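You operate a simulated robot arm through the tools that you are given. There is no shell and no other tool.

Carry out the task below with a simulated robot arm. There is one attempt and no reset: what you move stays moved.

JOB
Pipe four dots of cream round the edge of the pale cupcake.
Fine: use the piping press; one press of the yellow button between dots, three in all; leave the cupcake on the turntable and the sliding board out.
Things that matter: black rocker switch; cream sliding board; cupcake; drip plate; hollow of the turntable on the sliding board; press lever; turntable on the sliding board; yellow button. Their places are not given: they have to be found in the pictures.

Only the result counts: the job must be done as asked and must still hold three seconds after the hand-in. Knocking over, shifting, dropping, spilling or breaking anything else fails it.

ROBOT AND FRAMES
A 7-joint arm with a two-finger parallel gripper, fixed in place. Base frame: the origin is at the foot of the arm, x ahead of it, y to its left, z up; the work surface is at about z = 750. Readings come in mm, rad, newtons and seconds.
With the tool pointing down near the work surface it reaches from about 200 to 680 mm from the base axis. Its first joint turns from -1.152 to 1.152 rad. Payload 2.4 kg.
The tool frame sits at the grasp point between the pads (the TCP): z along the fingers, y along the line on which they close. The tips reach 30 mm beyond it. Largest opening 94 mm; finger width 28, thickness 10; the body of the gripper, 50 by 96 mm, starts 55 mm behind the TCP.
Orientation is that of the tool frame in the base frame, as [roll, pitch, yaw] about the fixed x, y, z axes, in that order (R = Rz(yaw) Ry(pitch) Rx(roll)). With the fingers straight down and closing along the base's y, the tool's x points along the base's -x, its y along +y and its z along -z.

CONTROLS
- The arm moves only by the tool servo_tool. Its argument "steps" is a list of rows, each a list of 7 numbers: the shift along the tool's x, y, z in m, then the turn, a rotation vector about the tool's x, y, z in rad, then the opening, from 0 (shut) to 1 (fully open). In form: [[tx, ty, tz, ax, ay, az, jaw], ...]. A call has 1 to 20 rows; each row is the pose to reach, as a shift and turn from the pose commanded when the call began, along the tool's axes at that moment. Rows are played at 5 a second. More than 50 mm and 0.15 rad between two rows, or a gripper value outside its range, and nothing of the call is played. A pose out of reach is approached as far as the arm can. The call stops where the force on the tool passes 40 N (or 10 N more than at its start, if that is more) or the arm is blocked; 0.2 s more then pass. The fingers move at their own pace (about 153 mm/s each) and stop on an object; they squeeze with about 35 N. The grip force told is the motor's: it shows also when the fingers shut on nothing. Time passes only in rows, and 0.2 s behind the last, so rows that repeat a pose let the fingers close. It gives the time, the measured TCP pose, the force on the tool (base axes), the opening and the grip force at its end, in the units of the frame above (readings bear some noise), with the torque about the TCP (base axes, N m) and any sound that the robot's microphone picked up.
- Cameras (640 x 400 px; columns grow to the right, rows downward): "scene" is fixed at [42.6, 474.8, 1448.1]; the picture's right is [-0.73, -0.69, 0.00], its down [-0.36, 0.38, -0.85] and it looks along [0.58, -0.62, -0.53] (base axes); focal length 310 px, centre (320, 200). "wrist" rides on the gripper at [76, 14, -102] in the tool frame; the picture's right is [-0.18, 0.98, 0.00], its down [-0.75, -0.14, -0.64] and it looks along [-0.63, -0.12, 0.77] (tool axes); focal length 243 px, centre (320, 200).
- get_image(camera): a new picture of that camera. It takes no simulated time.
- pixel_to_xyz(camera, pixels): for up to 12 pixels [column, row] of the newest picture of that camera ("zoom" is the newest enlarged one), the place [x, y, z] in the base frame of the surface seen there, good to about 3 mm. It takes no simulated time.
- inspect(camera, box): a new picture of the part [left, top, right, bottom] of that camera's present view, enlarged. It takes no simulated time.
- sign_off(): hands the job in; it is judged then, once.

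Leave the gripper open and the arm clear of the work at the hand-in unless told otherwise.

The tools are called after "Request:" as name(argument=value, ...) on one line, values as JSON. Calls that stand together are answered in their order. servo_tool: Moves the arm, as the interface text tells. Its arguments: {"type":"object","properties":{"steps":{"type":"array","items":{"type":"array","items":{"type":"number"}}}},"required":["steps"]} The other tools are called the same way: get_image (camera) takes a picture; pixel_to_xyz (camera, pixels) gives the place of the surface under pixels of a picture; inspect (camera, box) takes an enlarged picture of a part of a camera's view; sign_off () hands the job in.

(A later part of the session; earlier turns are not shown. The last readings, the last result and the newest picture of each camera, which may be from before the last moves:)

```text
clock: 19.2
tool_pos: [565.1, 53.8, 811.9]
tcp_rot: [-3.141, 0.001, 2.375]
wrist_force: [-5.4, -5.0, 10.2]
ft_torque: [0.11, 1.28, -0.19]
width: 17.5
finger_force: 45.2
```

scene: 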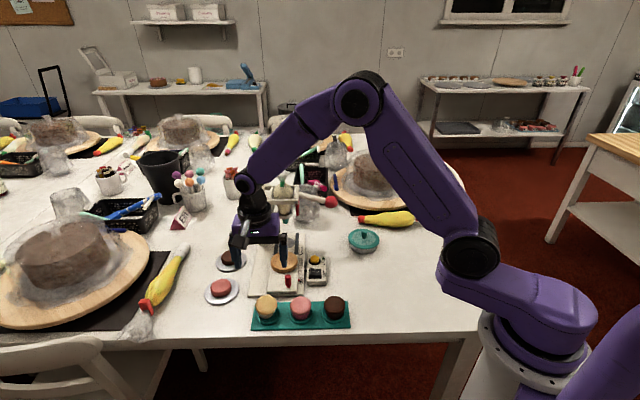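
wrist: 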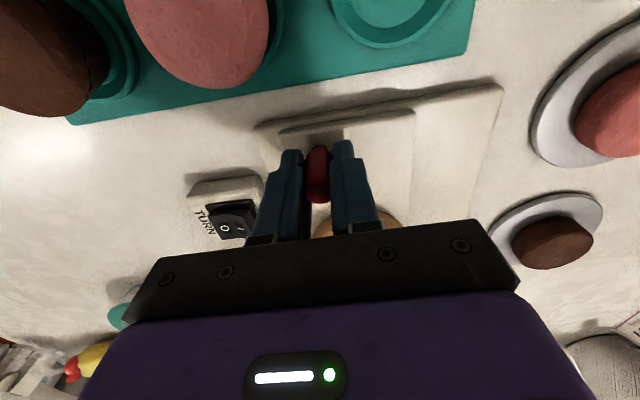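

The force eased to 7 N. I'll continue inward 30 mm, drifting sideways about 2 mm to follow the rails.

Request:
servo_tool(steps=[[0, -0.001, 0, 0, 0, 0, 0.1], [-0.003, -0.0012, 0, 0, 0, 0, 0.1], [-0.008, -0.0015, 0, 0, 0, 0, 0.1], [-0.014, -0.0018, 0, 0, 0, 0, 0.1], [-0.02, -0.0022, 0, 0, 0, 0, 0.1], [-0.026, -0.0026, 0, 0, 0, 0, 0.1], [-0.029, -0.0028, 0, 0, 0, 0, 0.1], [-0.03, -0.003, 0, 0, 0, 0, 0.1], [-0.03, -0.003, 0, 0, 0, 0, 0.1]])

Request:
inspect(camera="scene", box=[285, 235, 325, 285])

Request:
get_image(camera="wrist")

```text
clock: 21.2
tool_pos: [585.8, 32.0, 810.4]
tcp_rot: [3.137, 0.003, 2.376]
wrist_force: [21.4, 21.6, -6.8]
ft_torque: [-0.19, 0.61, -0.04]
width: 17.8
finger_force: 45.0
```

```text
8.00 times, centred on (305, 260) of scene
```

zoom: 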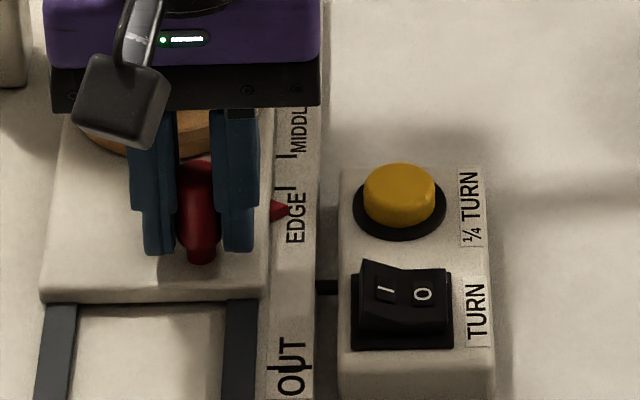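

```text
taken
```

wrist: 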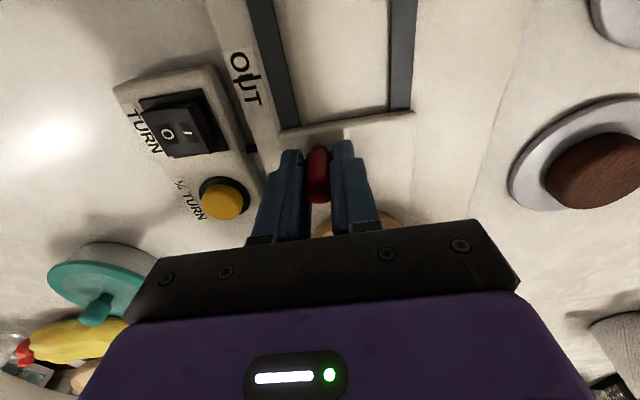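

Sideways force is now about +30 N, so I overcorrected. I'll shift back and measure the arrow against the ticks: arrow tip (284,208), EDGE tick (293,187), MIDDLE tick (290,150).

Request:
pixel_to_xyz(camera="zoom", pixels=[[286, 208], [280, 209], [274, 211], [293, 187], [293, 181], [293, 194], [290, 150], [277, 353], [277, 338], [277, 370]])

Request:
servo_tool(steps=[[0, 0.001, 0, 0, 0, 0, 0.1], [0, 0.002, 0, 0, 0, 0, 0.1], [0, 0.003, 0, 0, 0, 0, 0.1], [0, 0.003, 0, 0, 0, 0, 0.1]])

```text
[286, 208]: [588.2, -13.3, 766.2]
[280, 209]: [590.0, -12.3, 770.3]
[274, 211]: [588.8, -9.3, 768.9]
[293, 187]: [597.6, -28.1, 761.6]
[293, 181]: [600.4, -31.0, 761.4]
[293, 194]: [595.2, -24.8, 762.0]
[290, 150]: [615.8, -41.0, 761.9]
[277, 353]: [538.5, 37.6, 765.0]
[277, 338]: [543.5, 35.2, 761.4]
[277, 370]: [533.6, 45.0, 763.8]
```

```text
clock: 22.2
tool_pos: [588.7, 30.3, 810.9]
tcp_rot: [3.141, 0.001, 2.373]
wrist_force: [9.9, 9.7, 6.5]
ft_torque: [-1.29, -0.45, 0.25]
width: 17.6
finger_force: 44.8
```

By position the arrow still needs about 15 mm to reach EDGE. The sideways force is down to 14 N. I'll ease 2 mm more sideways and advance 12 mm.

Request:
servo_tool(steps=[[0, 0.001, 0, 0, 0, 0, 0.1], [-0.003, 0.002, 0, 0, 0, 0, 0.1], [-0.007, 0.002, 0, 0, 0, 0, 0.1], [-0.01, 0.002, 0, 0, 0, 0, 0.1], [-0.012, 0.002, 0, 0, 0, 0, 0.1], [-0.012, 0.002, 0, 0, 0, 0, 0.1]])

Request:
inspect(camera="scene", box=[285, 235, 325, 285])

Request:
inspect(camera="scene", box=[255, 165, 345, 255])

```text
clock: 23.6
tool_pos: [595.7, 22.0, 810.3]
tcp_rot: [-3.139, -0.002, 2.37]
wrist_force: [-11.3, -10.4, 24.9]
ft_torque: [0.98, 0.16, -0.04]
width: 17.7
finger_force: 45.3
```

```text
8.00 times, centred on (305, 260) of scene
```

zoom: 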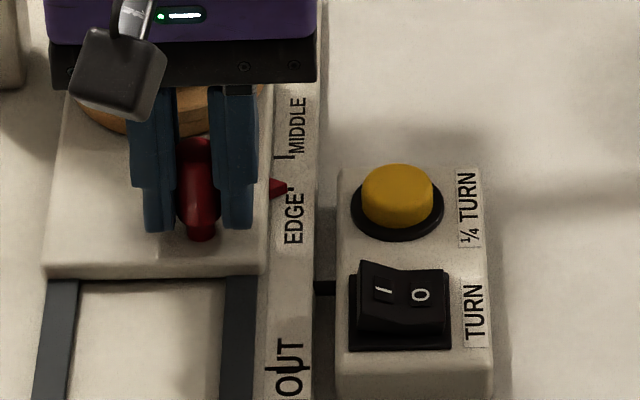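

```text
4.44 times, centred on (300, 210) of scene
```

zoom: 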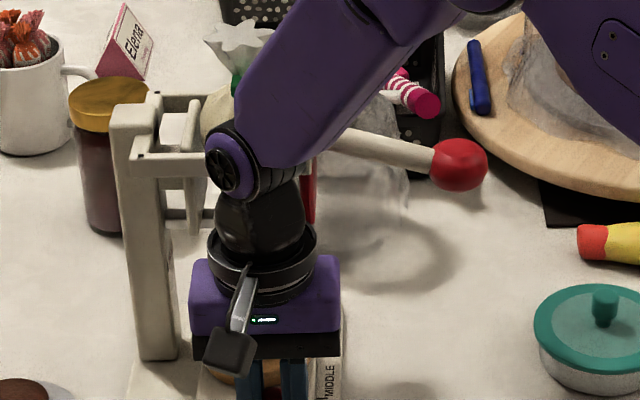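

The arrow now looks level with the EDGE tick. The whole press seems to shift slightly under sideways force, so I must keep those forces small. I'll ease the load (2 mm sideways, 2 mm up) before releasing.

Request:
servo_tool(steps=[[0, -0.001, -0.001, 0, 0, 0, 0.1], [0, -0.002, -0.002, 0, 0, 0, 0.1], [0, -0.002, -0.002, 0, 0, 0, 0.1]])

Request:
inspect(camera="scene", box=[285, 240, 315, 280])

Request:
pixel_to_xyz(camera="zoom", pixels=[[300, 200], [300, 205], [300, 210]])

```text
clock: 24.4
tool_pos: [594.6, 23.5, 809.8]
tcp_rot: [-3.141, -0.002, 2.376]
wrist_force: [-3.2, -4.8, -18.5]
ft_torque: [-0.18, -1.44, -0.18]
width: 17.8
finger_force: 44.9
```

```text
10.00 times, centred on (300, 260) of scene
```

zoom: 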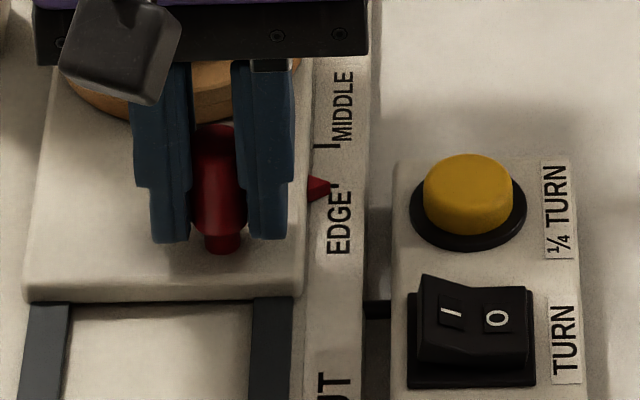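

```text
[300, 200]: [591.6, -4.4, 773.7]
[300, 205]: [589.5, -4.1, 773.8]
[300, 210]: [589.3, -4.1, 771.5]
```

I'll undo 1 mm of the upward shift and measure the arrow tip and ticks again.

Request:
pixel_to_xyz(camera="zoom", pixels=[[314, 187], [320, 187], [325, 187], [329, 188], [336, 188], [337, 185], [317, 148], [317, 142], [316, 178], [316, 198], [340, 230], [340, 110]])

Request:
servo_tool(steps=[[0, -0.0005, 0.001, 0, 0, 0, 0.1], [0, -0.0005, 0.001, 0, 0, 0, 0.1]])

```text
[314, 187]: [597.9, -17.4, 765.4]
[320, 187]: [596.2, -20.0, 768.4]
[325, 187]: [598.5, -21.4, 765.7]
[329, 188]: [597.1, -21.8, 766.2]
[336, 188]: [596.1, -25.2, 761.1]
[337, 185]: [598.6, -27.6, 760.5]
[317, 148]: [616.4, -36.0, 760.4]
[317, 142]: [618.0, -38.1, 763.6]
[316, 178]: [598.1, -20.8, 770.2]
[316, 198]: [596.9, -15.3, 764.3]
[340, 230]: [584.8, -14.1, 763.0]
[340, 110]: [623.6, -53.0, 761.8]
```

```text
clock: 25.0
tool_pos: [594.4, 23.9, 811.2]
tcp_rot: [3.142, -0.002, 2.374]
wrist_force: [-1.6, -0.8, -20.8]
ft_torque: [0.57, -0.56, 0.1]
width: 17.5
finger_force: 44.6
```

The arrow tip is about 3 mm short of the EDGE tick. I'll nudge 3 mm inward while easing 1.5 mm down, then open the fingers.

Request:
servo_tool(steps=[[-0.001, 0, 0.001, 0, 0, 0, 0.1], [-0.002, 0, 0.0015, 0, 0, 0, 0.1], [-0.003, 0, 0.0015, 0, 0, 0, 0.1], [-0.003, 0, 0.0015, 0, 0, 0, 0.1]])

Request:
inspect(camera="scene", box=[285, 240, 315, 280])

```text
clock: 26.0
tool_pos: [598.1, 20.0, 810.7]
tcp_rot: [-3.142, -0.001, 2.373]
wrist_force: [-1.4, -1.6, 0.1]
ft_torque: [0.27, 1.45, -0.14]
width: 17.6
finger_force: 44.3
```

```text
10.00 times, centred on (300, 260) of scene
```

zoom: 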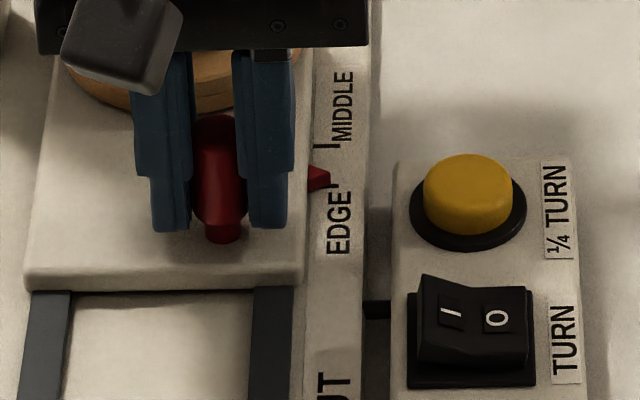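

Forces are near zero. The arrow now appears about 8 px above the tick's centre, which matches its 4–5 mm height above the strip, so it is at EDGE. I'll open the fingers and lift.

Request:
servo_tool(steps=[[0, 0, 0, 0, 0, 0, 0.25], [0, 0, 0, 0, 0, 0, 0.4], [0, 0, 0, 0, 0, 0, 0.45], [0, 0, -0.03, 0, 0, 0, 0.45], [0.02, 0, -0.07, 0, 0, 0, 0.45], [0.06, 0, -0.1, 0, 0, 0, 0.45], [0.1, 0, -0.12, 0, 0, 0, 0.45], [0.1, 0, -0.12, 0, 0, 0, 0.45]])

Request:
inspect(camera="scene", box=[245, 175, 345, 275])

Request:
get_image(camera="wrist")

```text
clock: 27.8
tool_pos: [524.1, 89.8, 930.9]
tcp_rot: [3.141, 0.001, 2.373]
wrist_force: [0.1, -0.4, 0.3]
ft_torque: [-0.04, 0.02, 0.02]
width: 42.4
finger_force: 0.0
```

```text
4.00 times, centred on (295, 225) of scene
```

zoom: 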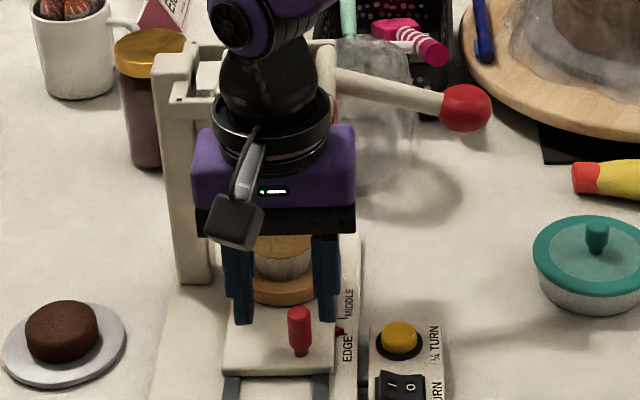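

```text
taken
```

wrist: 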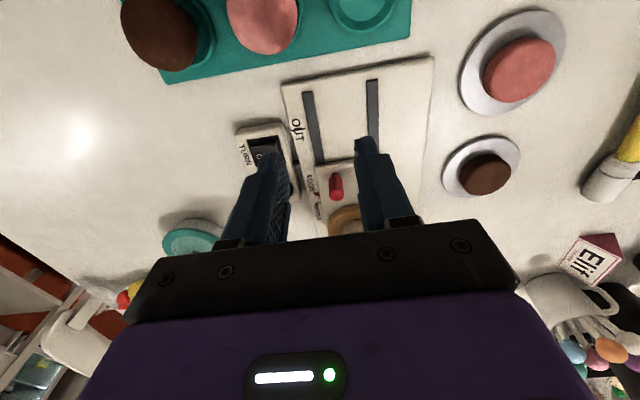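

The board sits at EDGE. I'll raise the hand and move it off to the side, about (480, -60, 1000), with the fingers shut, to clear the view.

Request:
servo_tool(steps=[[0, 0, -0.04, 0, 0, 0, 0.2], [-0.015, -0.03, -0.07, 0, 0, 0, 0], [-0.03, -0.06, -0.07, 0, 0, 0, 0], [-0.045, -0.09, -0.07, 0, 0, 0, 0], [-0.06, -0.115, -0.07, 0, 0, 0, 0], [-0.073, -0.138, -0.07, 0, 0, 0, 0], [-0.073, -0.138, -0.07, 0, 0, 0, 0]])

Request:
get_image(camera="scene")

Request:
get_image(camera="wrist")

Request:
inspect(camera="scene", box=[245, 165, 345, 275])

```text
clock: 29.4
tool_pos: [481.7, -59.4, 1000.4]
tcp_rot: [3.141, 0.0, 2.373]
wrist_force: [-0.3, -0.4, -0.5]
ft_torque: [-0.05, 0.01, -0.01]
width: 0.1
finger_force: 33.0
```

```text
taken
```

scene: 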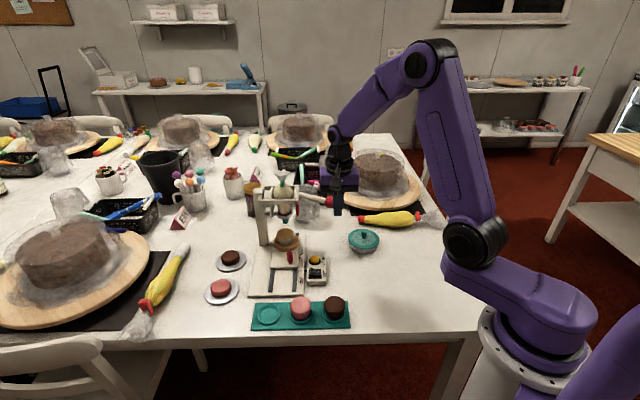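

```text
taken
```

wrist: 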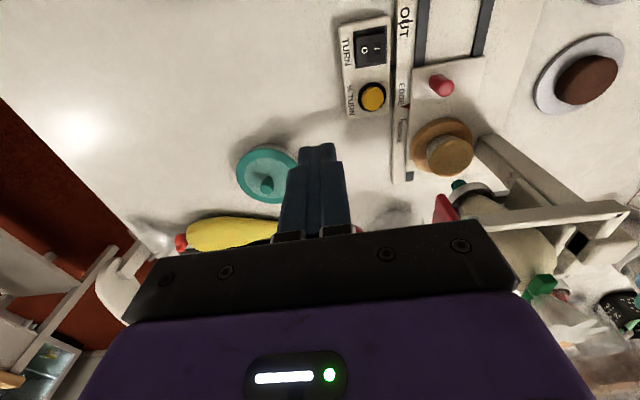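

```text
3.64 times, centred on (295, 220) of scene
```

zoom: 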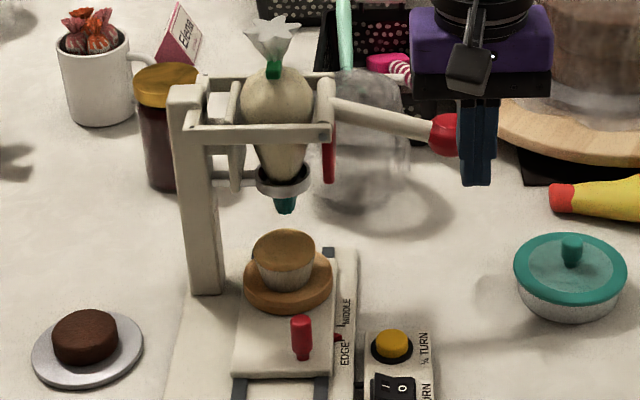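

Now I have a clear view of nozzle and cupcake. I'll measure both, plus the lever.

Request:
pixel_to_xyz(camera="zoom", pixels=[[285, 210], [285, 203], [283, 247], [254, 250], [314, 250], [284, 234], [284, 264], [248, 280], [332, 278], [430, 130], [400, 122], [340, 105]])

Request:
pixel_to_xyz(camera="wrist", pixels=[[459, 185], [452, 183], [449, 155], [428, 155], [471, 155], [449, 136], [449, 172], [443, 120], [413, 145], [372, 97], [370, 48], [441, 85]])

Request:
inspect(camera="wrist", box=[360, 70, 520, 240])

```text
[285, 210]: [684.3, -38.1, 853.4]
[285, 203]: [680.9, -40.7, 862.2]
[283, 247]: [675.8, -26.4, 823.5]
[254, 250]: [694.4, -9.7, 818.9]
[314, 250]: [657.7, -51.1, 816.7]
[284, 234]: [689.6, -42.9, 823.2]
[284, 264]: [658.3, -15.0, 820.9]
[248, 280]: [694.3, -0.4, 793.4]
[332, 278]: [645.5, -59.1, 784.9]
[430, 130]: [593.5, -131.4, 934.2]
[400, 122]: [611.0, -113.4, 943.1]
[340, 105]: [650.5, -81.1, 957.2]
```

```text
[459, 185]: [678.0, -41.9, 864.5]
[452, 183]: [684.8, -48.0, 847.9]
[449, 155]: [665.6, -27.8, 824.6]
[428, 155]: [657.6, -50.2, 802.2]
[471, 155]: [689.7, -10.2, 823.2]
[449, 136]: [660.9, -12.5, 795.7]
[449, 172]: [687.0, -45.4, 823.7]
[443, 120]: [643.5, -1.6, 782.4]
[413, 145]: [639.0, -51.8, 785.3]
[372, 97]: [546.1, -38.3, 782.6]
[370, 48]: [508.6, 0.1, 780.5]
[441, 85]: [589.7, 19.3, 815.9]
```

```text
2.35 times, centred on (440, 155) of wrist
```

zoom: 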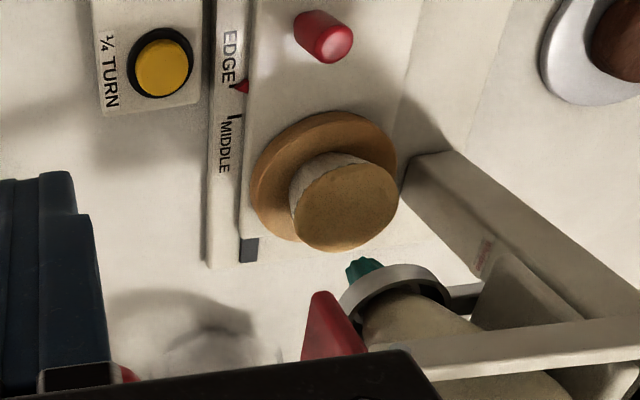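

At EDGE the nozzle (u about 521) sits about 18 mm off the cupcake's centre, so near its edge — good. For the lever, the shaft runs from about (650,-81,957) to a red ball near (583,-146,928). I'll check what else stands near the lever, such as the clear jar at (375,150) and the teal pot, before approaching.

Request:
pixel_to_xyz(camera="zoom", pixels=[[10, 10]])

Request:
pixel_to_xyz(camera="scene", pixels=[[318, 186], [310, 188], [326, 195], [318, 205], [308, 214], [364, 231], [364, 240], [350, 238], [330, 200], [334, 205]])

Request:
inspect(camera="scene", box=[270, 170, 350, 230])

```text
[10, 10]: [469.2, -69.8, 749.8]
```

```text
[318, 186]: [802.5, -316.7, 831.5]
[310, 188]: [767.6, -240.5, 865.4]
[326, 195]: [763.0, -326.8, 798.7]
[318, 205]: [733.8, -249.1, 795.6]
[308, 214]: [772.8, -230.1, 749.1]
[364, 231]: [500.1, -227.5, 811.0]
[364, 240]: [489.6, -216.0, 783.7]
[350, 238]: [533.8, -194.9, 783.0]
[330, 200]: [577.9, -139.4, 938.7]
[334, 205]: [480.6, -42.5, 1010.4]
```

```text
6.67 times, centred on (310, 200) of scene
```

zoom: 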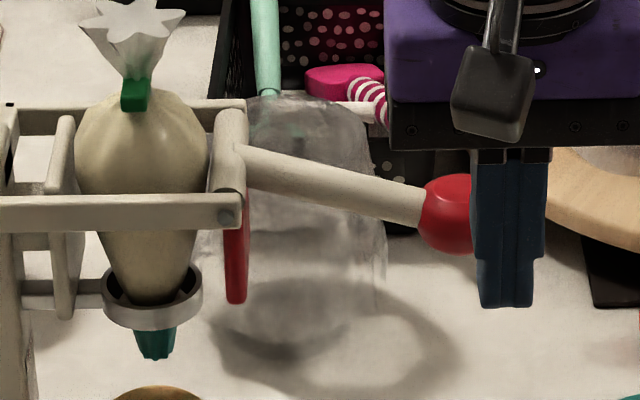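

The nearby objects are well clear. I'll get the lever's pivot and ball positions from this enlarged view.

Request:
pixel_to_xyz(camera="zoom", pixels=[[227, 214], [240, 160], [300, 175], [360, 192], [410, 207], [450, 185], [440, 215], [455, 240], [230, 120], [235, 290], [100, 215], [220, 105]])

```text
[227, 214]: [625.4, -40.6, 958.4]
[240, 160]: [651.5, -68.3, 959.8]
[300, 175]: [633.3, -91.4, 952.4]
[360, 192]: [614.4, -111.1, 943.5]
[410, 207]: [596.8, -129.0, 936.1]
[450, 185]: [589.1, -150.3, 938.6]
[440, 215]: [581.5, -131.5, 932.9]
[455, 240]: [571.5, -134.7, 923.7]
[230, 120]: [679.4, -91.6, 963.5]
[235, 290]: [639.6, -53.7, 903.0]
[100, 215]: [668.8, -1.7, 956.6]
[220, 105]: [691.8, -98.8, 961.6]
```

Lever geometry in board-aligned axes (u along the board, v across):
- Pivot: v about 408, z about 958.
- Ball centre: u about 522, v about 303, z about 924.

The lever swings down about the u axis with an arm of about 110 mm. I'll move over the ball with shut fingers, tips about 30 mm above it.

Request:
servo_tool(steps=[[-0.03, 0.002, 0, 0, 0, 0, 0], [-0.06, 0.004, 0, 0, 0, 0, 0], [-0.09, 0.007, 0, 0, 0, 0, 0], [-0.12, 0.009, 0, 0, 0, 0, 0], [-0.135, 0.0105, 0, 0, 0, 0, 0], [-0.135, 0.0105, 0.0, 0, 0, 0, 0]])

Request:
get_image(camera="wrist")

Request:
inspect(camera="scene", box=[265, 160, 355, 260])

```text
clock: 30.8
tool_pos: [586.5, -146.8, 1000.2]
tcp_rot: [-3.142, 0.001, 2.373]
wrist_force: [0.0, 0.3, -0.7]
ft_torque: [0.04, 0.0, 0.06]
width: 0.0
finger_force: 33.2
```

```text
taken
```

wrist: 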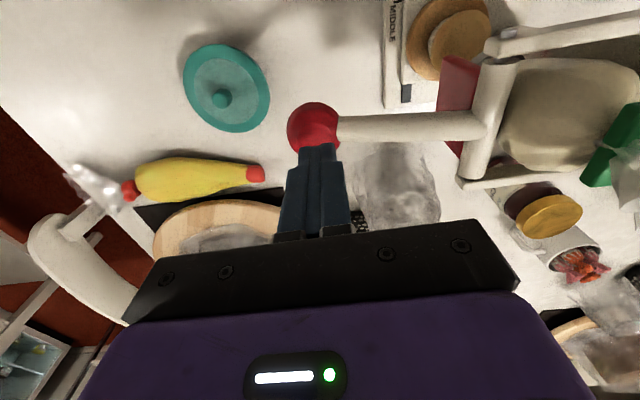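

```text
4.00 times, centred on (310, 210) of scene
```

zoom: 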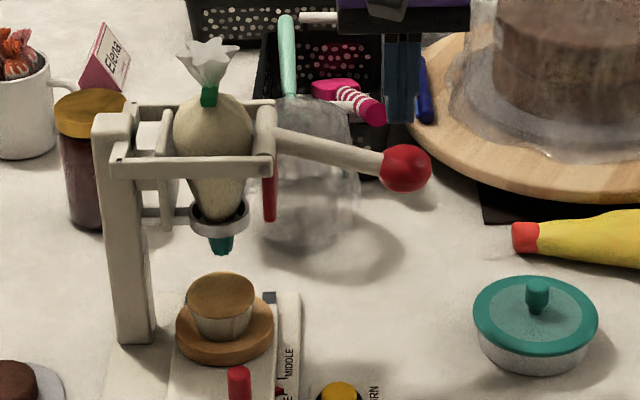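

The ball shows at (313,127) in the wrist view, just below the tips. I'll measure it from both cameras.

Request:
pixel_to_xyz(camera="wrist", pixels=[[313, 127], [290, 127], [335, 127], [313, 105], [313, 142], [370, 127], [420, 125]])

Request:
pixel_to_xyz(camera="zoom", pixels=[[406, 168], [384, 168], [428, 168], [406, 147], [406, 190]])

```text
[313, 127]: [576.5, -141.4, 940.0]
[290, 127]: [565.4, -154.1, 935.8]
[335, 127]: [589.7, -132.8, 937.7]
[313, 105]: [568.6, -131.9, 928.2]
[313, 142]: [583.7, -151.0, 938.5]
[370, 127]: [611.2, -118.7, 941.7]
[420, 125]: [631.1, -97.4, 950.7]
```

```text
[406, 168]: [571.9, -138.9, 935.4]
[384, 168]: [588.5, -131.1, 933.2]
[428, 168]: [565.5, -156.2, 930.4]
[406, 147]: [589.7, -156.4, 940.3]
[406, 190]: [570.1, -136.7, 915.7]
```

Ball centre is u about 522, v about 299, top z about 943. I'll press the lever with one smooth arc, down to about 40°, a short hold, then back up in the same call.

Request:
servo_tool(steps=[[0, -0.002, 0.022, 0, 0, 0, 0], [0, -0.001, 0.03, 0, 0, 0, 0], [0, 0.0, 0.036, 0, 0, 0, 0], [0, 0.003, 0.0434, 0, 0, 0, 0], [0, 0.006, 0.0495, 0, 0, 0, 0], [0, 0.0095, 0.0556, 0, 0, 0, 0], [0, 0.014, 0.062, 0, 0, 0, 0], [0, 0.019, 0.0685, 0, 0, 0, 0], [0, 0.019, 0.0685, 0, 0, 0, 0], [0, 0.0095, 0.0556, 0, 0, 0, 0], [0, 0.003, 0.0434, 0, 0, 0, 0], [0, -0.001, 0.03, 0, 0, 0, 0], [0, -0.002, 0.015, 0, 0, 0, 0], [0, 0, 0, 0, 0, 0, 0]])

Request:
inspect(camera="scene", box=[265, 160, 355, 260])

```text
clock: 33.8
tool_pos: [586.9, -146.4, 1000.0]
tcp_rot: [3.141, 0.0, 2.374]
wrist_force: [0.6, 0.2, -0.4]
ft_torque: [-0.02, 0.0, -0.01]
width: 0.0
finger_force: 33.5
```

```text
4.00 times, centred on (310, 210) of scene
```

zoom: 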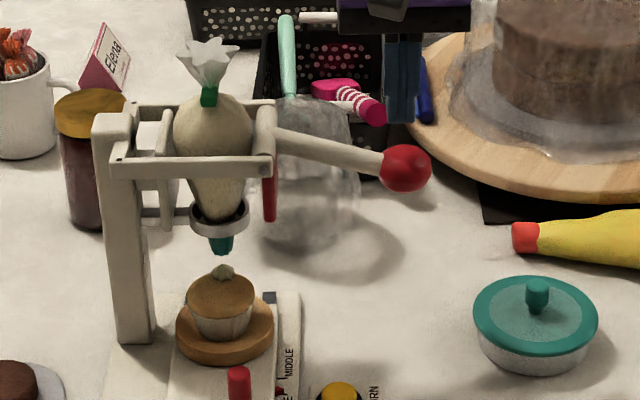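

A dot of cream appeared on the far edge of the cupcake and the lever sprang back. I'll look closer.

Request:
inspect(camera="scene", box=[280, 210, 320, 260])

Request:
pixel_to_xyz(camera="zoom", pixels=[[45, 190], [50, 222], [35, 200], [275, 395]])

```text
8.00 times, centred on (300, 235) of scene
```

zoom: 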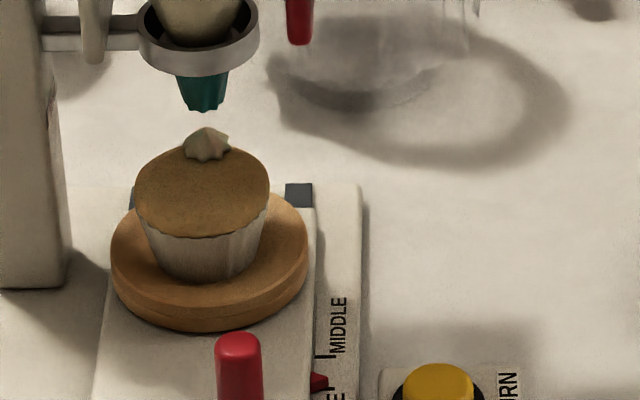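

```text
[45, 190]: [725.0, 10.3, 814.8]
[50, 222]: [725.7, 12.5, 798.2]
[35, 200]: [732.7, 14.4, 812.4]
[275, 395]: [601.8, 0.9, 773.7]
```

One clean dot sits on the cupcake's edge. Next is the yellow button, at about (548, -38), top z about 786. I'll back away from the lever along the board direction, then move over the button and come down to tips about 20 mm above it.

Request:
servo_tool(steps=[[0.04, 0.005, 0, 0, 0, 0, 0], [0.08, 0.025, 0, 0, 0, 0, 0], [0.103, 0.051, 0, 0, 0, 0, 0], [0.103, 0.051, 0.04, 0, 0, 0, 0], [0.103, 0.051, 0.08, 0, 0, 0, 0], [0.103, 0.051, 0.12, 0, 0, 0, 0], [0.103, 0.051, 0.16, 0, 0, 0, 0], [0.103, 0.051, 0.164, 0, 0, 0, 0], [0.103, 0.051, 0.164, 0, 0, 0, 0]])

Request:
get_image(camera="wrist")

Request:
inspect(camera="scene", box=[280, 220, 350, 290])

```text
clock: 35.8
tool_pos: [548.3, -38.8, 836.3]
tcp_rot: [-3.141, 0.001, 2.374]
wrist_force: [-0.4, 0.2, 0.0]
ft_torque: [-0.03, 0.01, 0.01]
width: 0.1
finger_force: 33.1
```

```text
taken
```

wrist: 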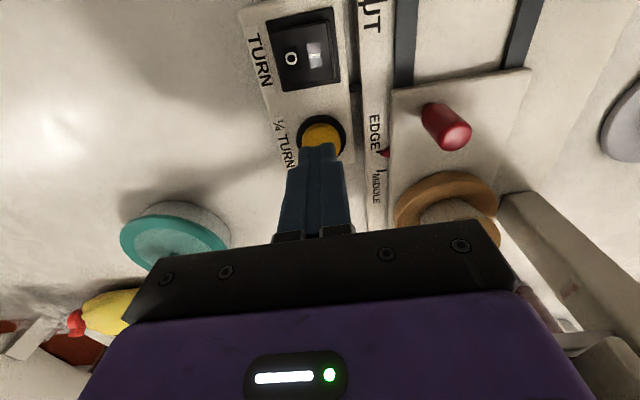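

```text
5.71 times, centred on (315, 255) of scene
```

zoom: 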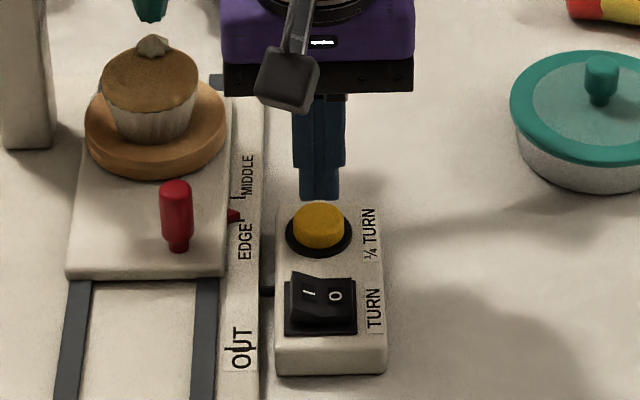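

The tip is just over the button. I'll check the button's centre once more.

Request:
pixel_to_xyz(camera="zoom", pixels=[[318, 216], [296, 222], [340, 222], [318, 206], [318, 232], [318, 244]])

Request:
pixel_to_xyz(camera="wrist", pixels=[[322, 132], [305, 135], [340, 135], [322, 124], [322, 140]])

```text
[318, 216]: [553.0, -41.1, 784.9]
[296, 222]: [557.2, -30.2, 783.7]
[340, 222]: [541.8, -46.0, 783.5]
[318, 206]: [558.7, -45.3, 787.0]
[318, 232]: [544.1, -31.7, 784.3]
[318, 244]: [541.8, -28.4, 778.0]
```

```text
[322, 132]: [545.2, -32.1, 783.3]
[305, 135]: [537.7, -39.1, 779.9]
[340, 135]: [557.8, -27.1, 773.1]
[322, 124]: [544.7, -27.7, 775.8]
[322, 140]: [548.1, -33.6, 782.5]
```

Centred. I'll press down slowly to 5–6 mm below the button's top and come straight back up, as a single press.

Request:
servo_tool(steps=[[0, 0.001, 0.012, 0, 0, 0, 0], [0, 0.001, 0.018, 0, 0, 0, 0], [0, 0.001, 0.0215, 0, 0, 0, 0], [0, 0.001, 0.024, 0, 0, 0, 0], [0, 0.001, 0.0255, 0, 0, 0, 0], [0, 0.001, 0.018, 0, 0, 0, 0], [0, 0.001, 0.005, 0, 0, 0, 0], [0, 0.001, -0.01, 0, 0, 0, 0], [0, 0.001, -0.02, 0, 0, 0, 0]])

Request:
inspect(camera="scene", box=[265, 215, 335, 285])

```text
clock: 37.8
tool_pos: [548.3, -39.4, 856.0]
tcp_rot: [-3.141, 0.001, 2.373]
wrist_force: [-1.0, -0.3, -0.3]
ft_torque: [-0.01, 0.0, 0.01]
width: 0.1
finger_force: 33.0
heard: click
```

```text
5.71 times, centred on (300, 250) of scene
```

zoom: 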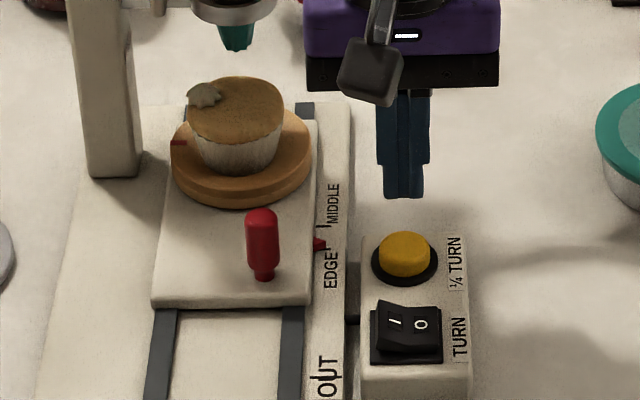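

I heard a click, and the turntable made a quarter turn: the red mark and the dot are now on the left. I'll go back up and over the lever the way I came.

Request:
servo_tool(steps=[[0, 0, -0.048, 0, 0, 0, 0], [0, 0, -0.096, 0, 0, 0, 0], [0, 0, -0.144, 0, 0, 0, 0], [-0.03, -0.03, -0.144, 0, 0, 0, 0], [-0.065, -0.05, -0.144, 0, 0, 0, 0], [-0.103, -0.052, -0.144, 0, 0, 0, 0], [-0.103, -0.052, -0.144, 0, 0, 0, 0]])

Request:
inspect(camera="scene", box=[265, 170, 355, 270])

```text
clock: 39.4
tool_pos: [585.9, -146.6, 1001.2]
tcp_rot: [3.141, 0.0, 2.375]
wrist_force: [0.1, -0.3, 0.1]
ft_torque: [0.01, 0.01, -0.03]
width: 0.3
finger_force: 33.2
```

```text
4.00 times, centred on (310, 220) of scene
```

zoom: 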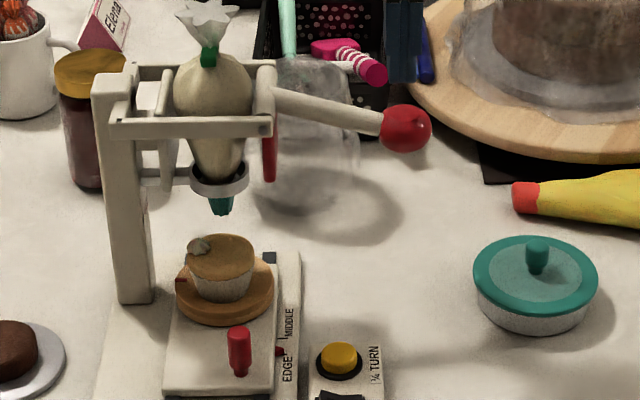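

The turntable has settled, with the first dot at the left. I'll make the same lever press for the second dot.

Request:
servo_tool(steps=[[0, -0.002, 0.022, 0, 0, 0, 0], [0, -0.001, 0.03, 0, 0, 0, 0], [0, 0.0, 0.036, 0, 0, 0, 0], [0, 0.003, 0.0434, 0, 0, 0, 0], [0, 0.006, 0.0495, 0, 0, 0, 0], [0, 0.0095, 0.0556, 0, 0, 0, 0], [0, 0.014, 0.062, 0, 0, 0, 0], [0, 0.019, 0.0685, 0, 0, 0, 0], [0, 0.019, 0.0685, 0, 0, 0, 0], [0, 0.0095, 0.0556, 0, 0, 0, 0], [0, 0.003, 0.0434, 0, 0, 0, 0], [0, -0.001, 0.03, 0, 0, 0, 0], [0, -0.002, 0.015, 0, 0, 0, 0], [0, 0, 0, 0, 0, 0, 0]])

Request:
inspect(camera="scene", box=[265, 190, 335, 270])

```text
clock: 42.4
tool_pos: [586.9, -146.1, 1000.0]
tcp_rot: [3.141, -0.001, 2.375]
wrist_force: [0.4, 0.7, 0.9]
ft_torque: [-0.03, 0.01, -0.01]
width: 0.0
finger_force: 33.1
```

```text
5.00 times, centred on (300, 230) of scene
```

zoom: 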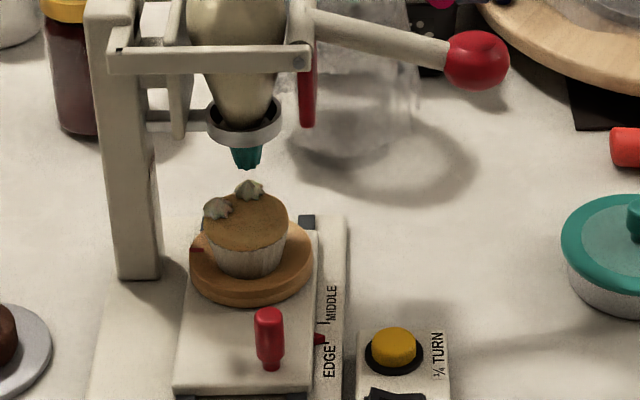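

Two dots now. Back to the button for the second press: first over it, then one press, then up.

Request:
servo_tool(steps=[[0.04, 0.005, 0, 0, 0, 0, 0], [0.08, 0.025, 0, 0, 0, 0, 0], [0.103, 0.052, 0, 0, 0, 0, 0], [0.103, 0.052, 0.04, 0, 0, 0, 0], [0.103, 0.052, 0.08, 0, 0, 0, 0], [0.103, 0.052, 0.12, 0, 0, 0, 0], [0.103, 0.052, 0.16, 0, 0, 0, 0], [0.103, 0.052, 0.164, 0, 0, 0, 0], [0.103, 0.052, 0.164, 0, 0, 0, 0]])

Request:
inspect(camera="scene", box=[265, 215, 335, 285])

```text
clock: 44.4
tool_pos: [548.5, -36.8, 836.0]
tcp_rot: [-3.141, 0.0, 2.373]
wrist_force: [-0.4, 0.1, -1.0]
ft_torque: [0.01, 0.0, -0.02]
width: 0.0
finger_force: 32.8
```

```text
5.71 times, centred on (300, 250) of scene
```

zoom: 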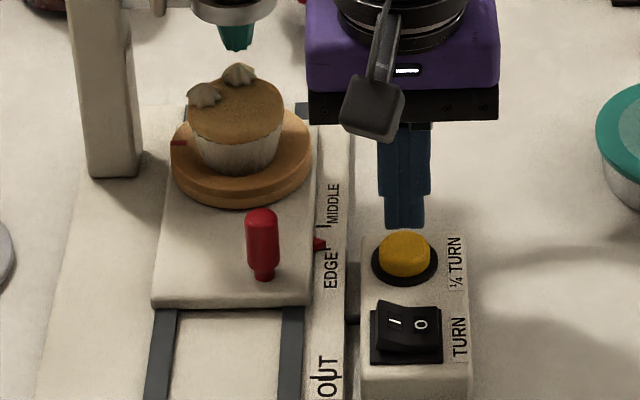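

The tip is above the button again. Second single press.

Request:
servo_tool(steps=[[0, 0, 0.012, 0, 0, 0, 0], [0, 0, 0.018, 0, 0, 0, 0], [0, 0, 0.0215, 0, 0, 0, 0], [0, 0, 0.024, 0, 0, 0, 0], [0, 0, 0.0255, 0, 0, 0, 0], [0, 0, 0.018, 0, 0, 0, 0], [0, 0, 0.005, 0, 0, 0, 0], [0, 0, -0.01, 0, 0, 0, 0], [0, 0, -0.02, 0, 0, 0, 0]])

Request:
inspect(camera="scene", box=[265, 215, 335, 285])

```text
clock: 46.4
tool_pos: [547.9, -36.0, 856.3]
tcp_rot: [-3.14, 0.0, 2.375]
wrist_force: [-0.2, -0.1, -0.2]
ft_torque: [0.0, 0.0, 0.02]
width: 0.0
finger_force: 33.1
heard: click
```

```text
5.71 times, centred on (300, 250) of scene
```

zoom: 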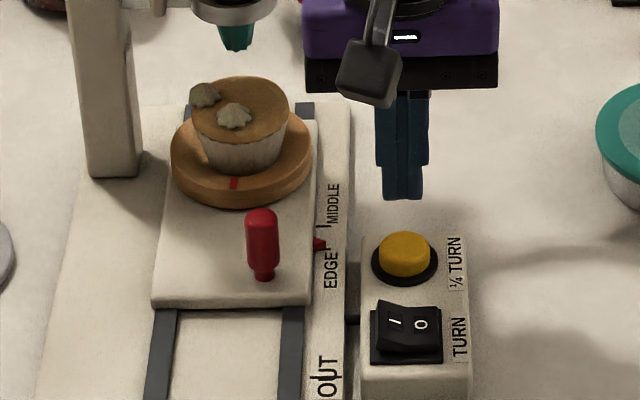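

Click, and another quarter turn: the dots are now at the front and left. Up and over to the lever.

Request:
servo_tool(steps=[[0, 0, -0.048, 0, 0, 0, 0], [0, 0, -0.096, 0, 0, 0, 0], [0, 0, -0.144, 0, 0, 0, 0], [-0.03, -0.03, -0.144, 0, 0, 0, 0], [-0.065, -0.05, -0.144, 0, 0, 0, 0], [-0.103, -0.052, -0.144, 0, 0, 0, 0], [-0.103, -0.052, -0.144, 0, 0, 0, 0]])

Request:
inspect(camera="scene", box=[265, 190, 335, 270])

```text
clock: 48.0
tool_pos: [587.2, -145.9, 999.2]
tcp_rot: [3.141, 0.001, 2.374]
wrist_force: [0.3, -0.1, 0.3]
ft_torque: [0.04, 0.02, 0.01]
width: 0.2
finger_force: 33.2
```

```text
5.00 times, centred on (300, 230) of scene
```

zoom: 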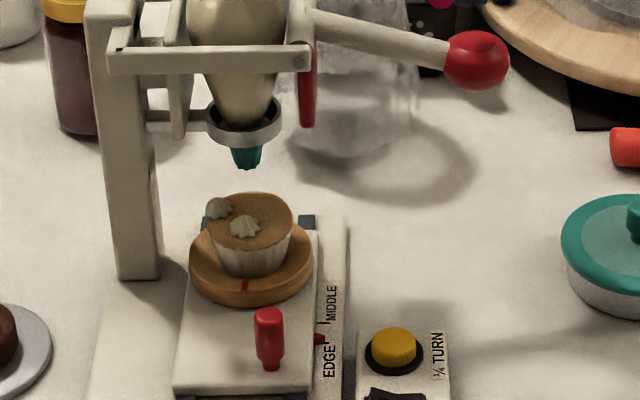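

The hand is over the lever ball again and everything is settled. Third lever press.

Request:
servo_tool(steps=[[0, -0.002, 0.022, 0, 0, 0, 0], [0, -0.001, 0.03, 0, 0, 0, 0], [0, 0.0, 0.036, 0, 0, 0, 0], [0, 0.003, 0.0434, 0, 0, 0, 0], [0, 0.006, 0.0495, 0, 0, 0, 0], [0, 0.0095, 0.0556, 0, 0, 0, 0], [0, 0.014, 0.062, 0, 0, 0, 0], [0, 0.019, 0.0685, 0, 0, 0, 0], [0, 0.019, 0.0685, 0, 0, 0, 0], [0, 0.0095, 0.0556, 0, 0, 0, 0], [0, 0.003, 0.0434, 0, 0, 0, 0], [0, -0.001, 0.03, 0, 0, 0, 0], [0, -0.002, 0.015, 0, 0, 0, 0], [0, 0, 0, 0, 0, 0, 0]])

Request:
inspect(camera="scene", box=[265, 190, 335, 270])

```text
clock: 51.0
tool_pos: [587.9, -146.5, 1000.4]
tcp_rot: [-3.141, -0.001, 2.374]
wrist_force: [0.0, -0.3, 0.5]
ft_torque: [0.03, -0.01, -0.02]
width: 0.3
finger_force: 32.5
```

```text
5.00 times, centred on (300, 230) of scene
```

zoom: 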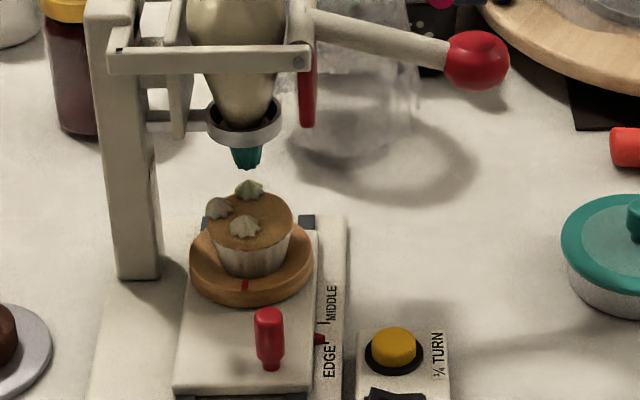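

Three dots. Over to the button again for the third and last press.

Request:
servo_tool(steps=[[0.04, 0.005, 0, 0, 0, 0, 0], [0.08, 0.025, 0, 0, 0, 0, 0], [0.103, 0.052, 0, 0, 0, 0, 0], [0.103, 0.052, 0.04, 0, 0, 0, 0], [0.103, 0.052, 0.08, 0, 0, 0, 0], [0.103, 0.052, 0.12, 0, 0, 0, 0], [0.103, 0.052, 0.16, 0, 0, 0, 0], [0.103, 0.052, 0.164, 0, 0, 0, 0], [0.103, 0.052, 0.164, 0, 0, 0, 0]])

Request:
inspect(camera="scene", box=[265, 215, 335, 285])

```text
clock: 53.0
tool_pos: [548.7, -38.4, 834.5]
tcp_rot: [3.141, -0.001, 2.374]
wrist_force: [0.7, 0.6, 0.4]
ft_torque: [0.02, 0.02, -0.01]
width: 0.0
finger_force: 32.9
```

```text
5.71 times, centred on (300, 250) of scene
```

zoom: 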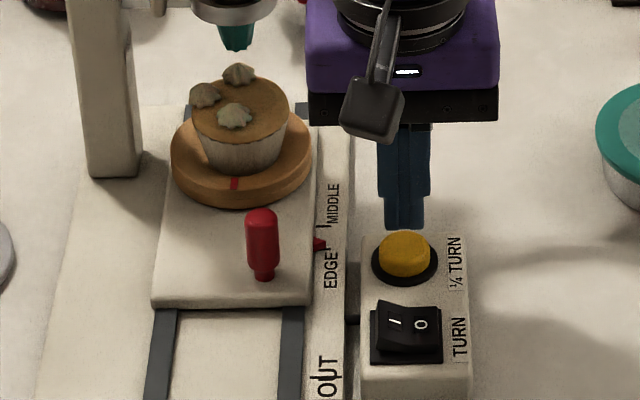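

In position. Third single press of the button.

Request:
servo_tool(steps=[[0, 0, 0.012, 0, 0, 0, 0], [0, 0, 0.018, 0, 0, 0, 0], [0, 0, 0.0215, 0, 0, 0, 0], [0, 0, 0.024, 0, 0, 0, 0], [0, 0, 0.0255, 0, 0, 0, 0], [0, 0, 0.018, 0, 0, 0, 0], [0, 0, 0.005, 0, 0, 0, 0], [0, 0, -0.01, 0, 0, 0, 0], [0, 0, -0.02, 0, 0, 0, 0]])

Request:
inspect(camera="scene", box=[265, 215, 335, 285])

```text
clock: 55.0
tool_pos: [548.5, -36.8, 856.6]
tcp_rot: [-3.141, 0.001, 2.372]
wrist_force: [0.0, 0.2, -0.8]
ft_torque: [0.02, 0.03, 0.0]
width: 0.3
finger_force: 32.6
heard: click
```

```text
5.71 times, centred on (300, 250) of scene
```

zoom: 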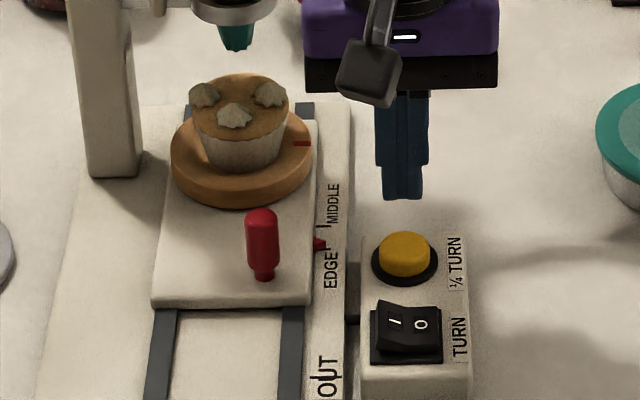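

Click; the three dots are at left, front and right, with the far edge free under the nozzle. Back over the lever for the last dot.

Request:
servo_tool(steps=[[0, 0, -0.048, 0, 0, 0, 0], [0, 0, -0.096, 0, 0, 0, 0], [0, 0, -0.144, 0, 0, 0, 0], [-0.03, -0.03, -0.144, 0, 0, 0, 0], [-0.065, -0.05, -0.144, 0, 0, 0, 0], [-0.103, -0.052, -0.144, 0, 0, 0, 0], [-0.103, -0.052, -0.144, 0, 0, 0, 0]])

Request:
inspect(camera="scene", box=[265, 190, 335, 270])

```text
clock: 56.6
tool_pos: [585.8, -146.3, 998.9]
tcp_rot: [-3.141, 0.0, 2.373]
wrist_force: [0.3, 0.2, 0.1]
ft_torque: [0.01, -0.01, -0.01]
width: 0.0
finger_force: 33.1
```

```text
5.00 times, centred on (300, 230) of scene
```

zoom: 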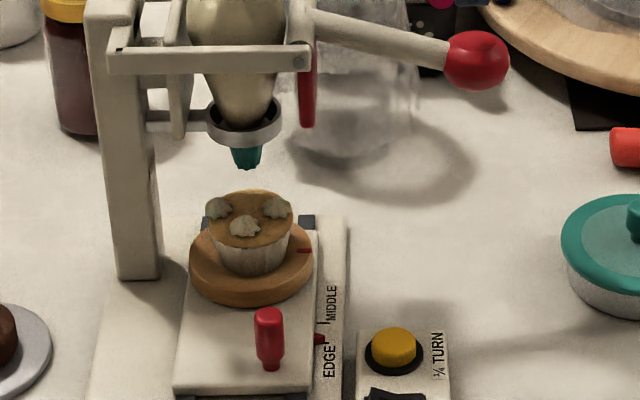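

Over the lever, all settled. Fourth lever press.

Request:
servo_tool(steps=[[0, -0.002, 0.022, 0, 0, 0, 0], [0, -0.001, 0.03, 0, 0, 0, 0], [0, 0.0, 0.036, 0, 0, 0, 0], [0, 0.003, 0.0434, 0, 0, 0, 0], [0, 0.006, 0.0495, 0, 0, 0, 0], [0, 0.0095, 0.0556, 0, 0, 0, 0], [0, 0.014, 0.062, 0, 0, 0, 0], [0, 0.019, 0.0685, 0, 0, 0, 0], [0, 0.019, 0.0685, 0, 0, 0, 0], [0, 0.0095, 0.0556, 0, 0, 0, 0], [0, 0.003, 0.0434, 0, 0, 0, 0], [0, -0.001, 0.03, 0, 0, 0, 0], [0, -0.002, 0.015, 0, 0, 0, 0], [0, 0, 0, 0, 0, 0, 0]])

Request:
inspect(camera="scene", box=[265, 190, 335, 270])

```text
clock: 59.6
tool_pos: [586.2, -145.5, 999.8]
tcp_rot: [-3.14, 0.0, 2.374]
wrist_force: [0.6, -0.4, -0.2]
ft_torque: [-0.03, 0.0, 0.01]
width: 0.0
finger_force: 32.9
```

```text
5.00 times, centred on (300, 230) of scene
```

zoom: 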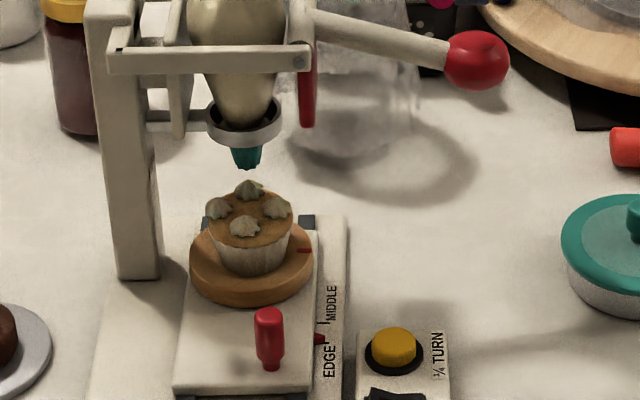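

All four dots are on, evenly round the edge. Now I'll bring the board back out: retreat, move over the red knob, open the fingers half way and come down to just above it.

Request:
servo_tool(steps=[[0.045, 0.004, 0, 0, 0, 0, 0], [0.09, 0.01, 0, 0, 0, 0, 0], [0.128, 0.03, 0, 0, 0, 0, 0.2], [0.128, 0.07, 0, 0, 0, 0, 0.45], [0.12, 0.1, 0, 0, 0, 0, 0.45], [0.108, 0.1275, 0.01, 0, 0, 0, 0.45], [0.108, 0.1275, 0.05, 0, 0, 0, 0.45], [0.108, 0.1275, 0.09, 0, 0, 0, 0.45], [0.108, 0.1275, 0.13, 0, 0, 0, 0.45], [0.108, 0.1275, 0.135, 0, 0, 0, 0.45], [0.108, 0.1275, 0.135, 0, 0, 0, 0.45]])

Request:
get_image(camera="wrist")

Request:
inspect(camera="scene", box=[255, 205, 335, 285])

```text
clock: 62.0
tool_pos: [595.8, 20.0, 865.3]
tcp_rot: [-3.141, 0.0, 2.375]
wrist_force: [-0.6, 0.0, -0.4]
ft_torque: [-0.03, -0.03, -0.02]
width: 42.3
finger_force: 0.0
```

```text
taken
```

wrist: 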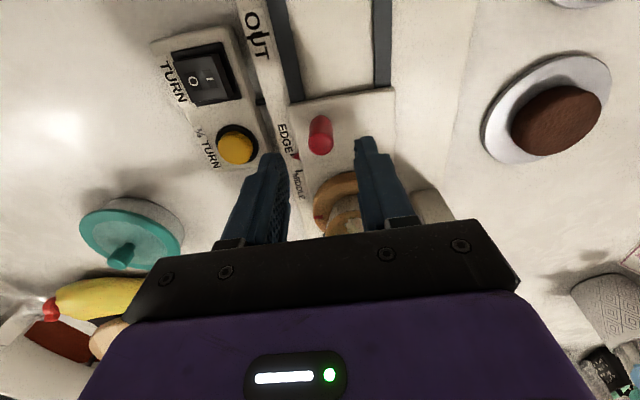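

```text
5.00 times, centred on (295, 245) of scene
```

zoom: 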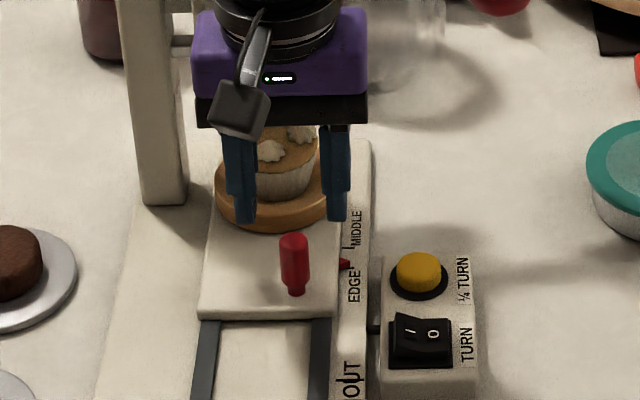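

The knob at (320,134) is centred between the fingers as before. I'll lower 55 mm and grip it.

Request:
servo_tool(steps=[[0, 0, 0.03, 0, 0, 0, 0.45], [0, 0, 0.054, 0, 0, 0, 0.45], [0, 0, 0.054, 0, 0, 0, 0.45], [0, 0, 0.054, 0, 0, 0, 0.25], [0, 0, 0.054, 0, 0, 0, 0.1], [0, 0, 0.054, 0, 0, 0, 0.1], [0, 0, 0.054, 0, 0, 0, 0.1]])

```text
clock: 63.6
tool_pos: [597.0, 21.0, 811.1]
tcp_rot: [3.142, 0.001, 2.376]
wrist_force: [4.3, 2.7, -5.9]
ft_torque: [-0.69, 0.19, 0.0]
width: 17.6
finger_force: 44.8
```

Gripped with only about 5 N sideways. I'll draw the board out 30 mm with a slight sideways correction and check the force.

Request:
servo_tool(steps=[[0.002, 0, 0, 0, 0, 0, 0.1], [0.006, 0.0002, 0, 0, 0, 0, 0.1], [0.012, 0.0004, 0, 0, 0, 0, 0.1], [0.018, 0.0006, 0, 0, 0, 0, 0.1], [0.024, 0.0007, 0, 0, 0, 0, 0.1], [0.028, 0.0008, 0, 0, 0, 0, 0.1], [0.03, 0.0008, 0, 0, 0, 0, 0.1]])

Request:
inspect(camera="scene", box=[255, 205, 335, 285])

```text
clock: 65.2
tool_pos: [576.9, 41.1, 811.2]
tcp_rot: [3.141, 0.0, 2.373]
wrist_force: [4.1, 2.6, -10.6]
ft_torque: [0.65, -0.48, -0.06]
width: 17.5
finger_force: 44.9
```

```text
5.00 times, centred on (295, 245) of scene
```

zoom: 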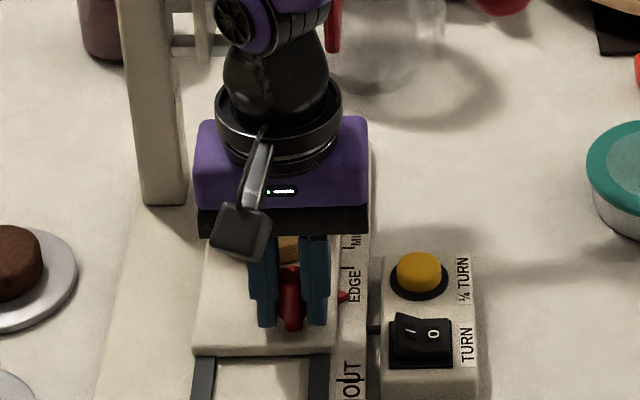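

Low forces; the board is following. Another 32 mm.

Request:
servo_tool(steps=[[0.003, 0.0002, 0, 0, 0, 0, 0.1], [0.008, 0.0004, 0, 0, 0, 0, 0.1], [0.014, 0.0006, 0, 0, 0, 0, 0.1], [0.02, 0.0008, 0, 0, 0, 0, 0.1], [0.026, 0.001, 0, 0, 0, 0, 0.1], [0.03, 0.001, 0, 0, 0, 0, 0.1], [0.032, 0.001, 0, 0, 0, 0, 0.1]])

```text
clock: 66.8
tool_pos: [553.6, 63.8, 809.9]
tcp_rot: [-3.14, 0.001, 2.374]
wrist_force: [0.5, -1.6, -17.5]
ft_torque: [-0.01, -1.18, -0.13]
width: 17.6
finger_force: 45.1
```

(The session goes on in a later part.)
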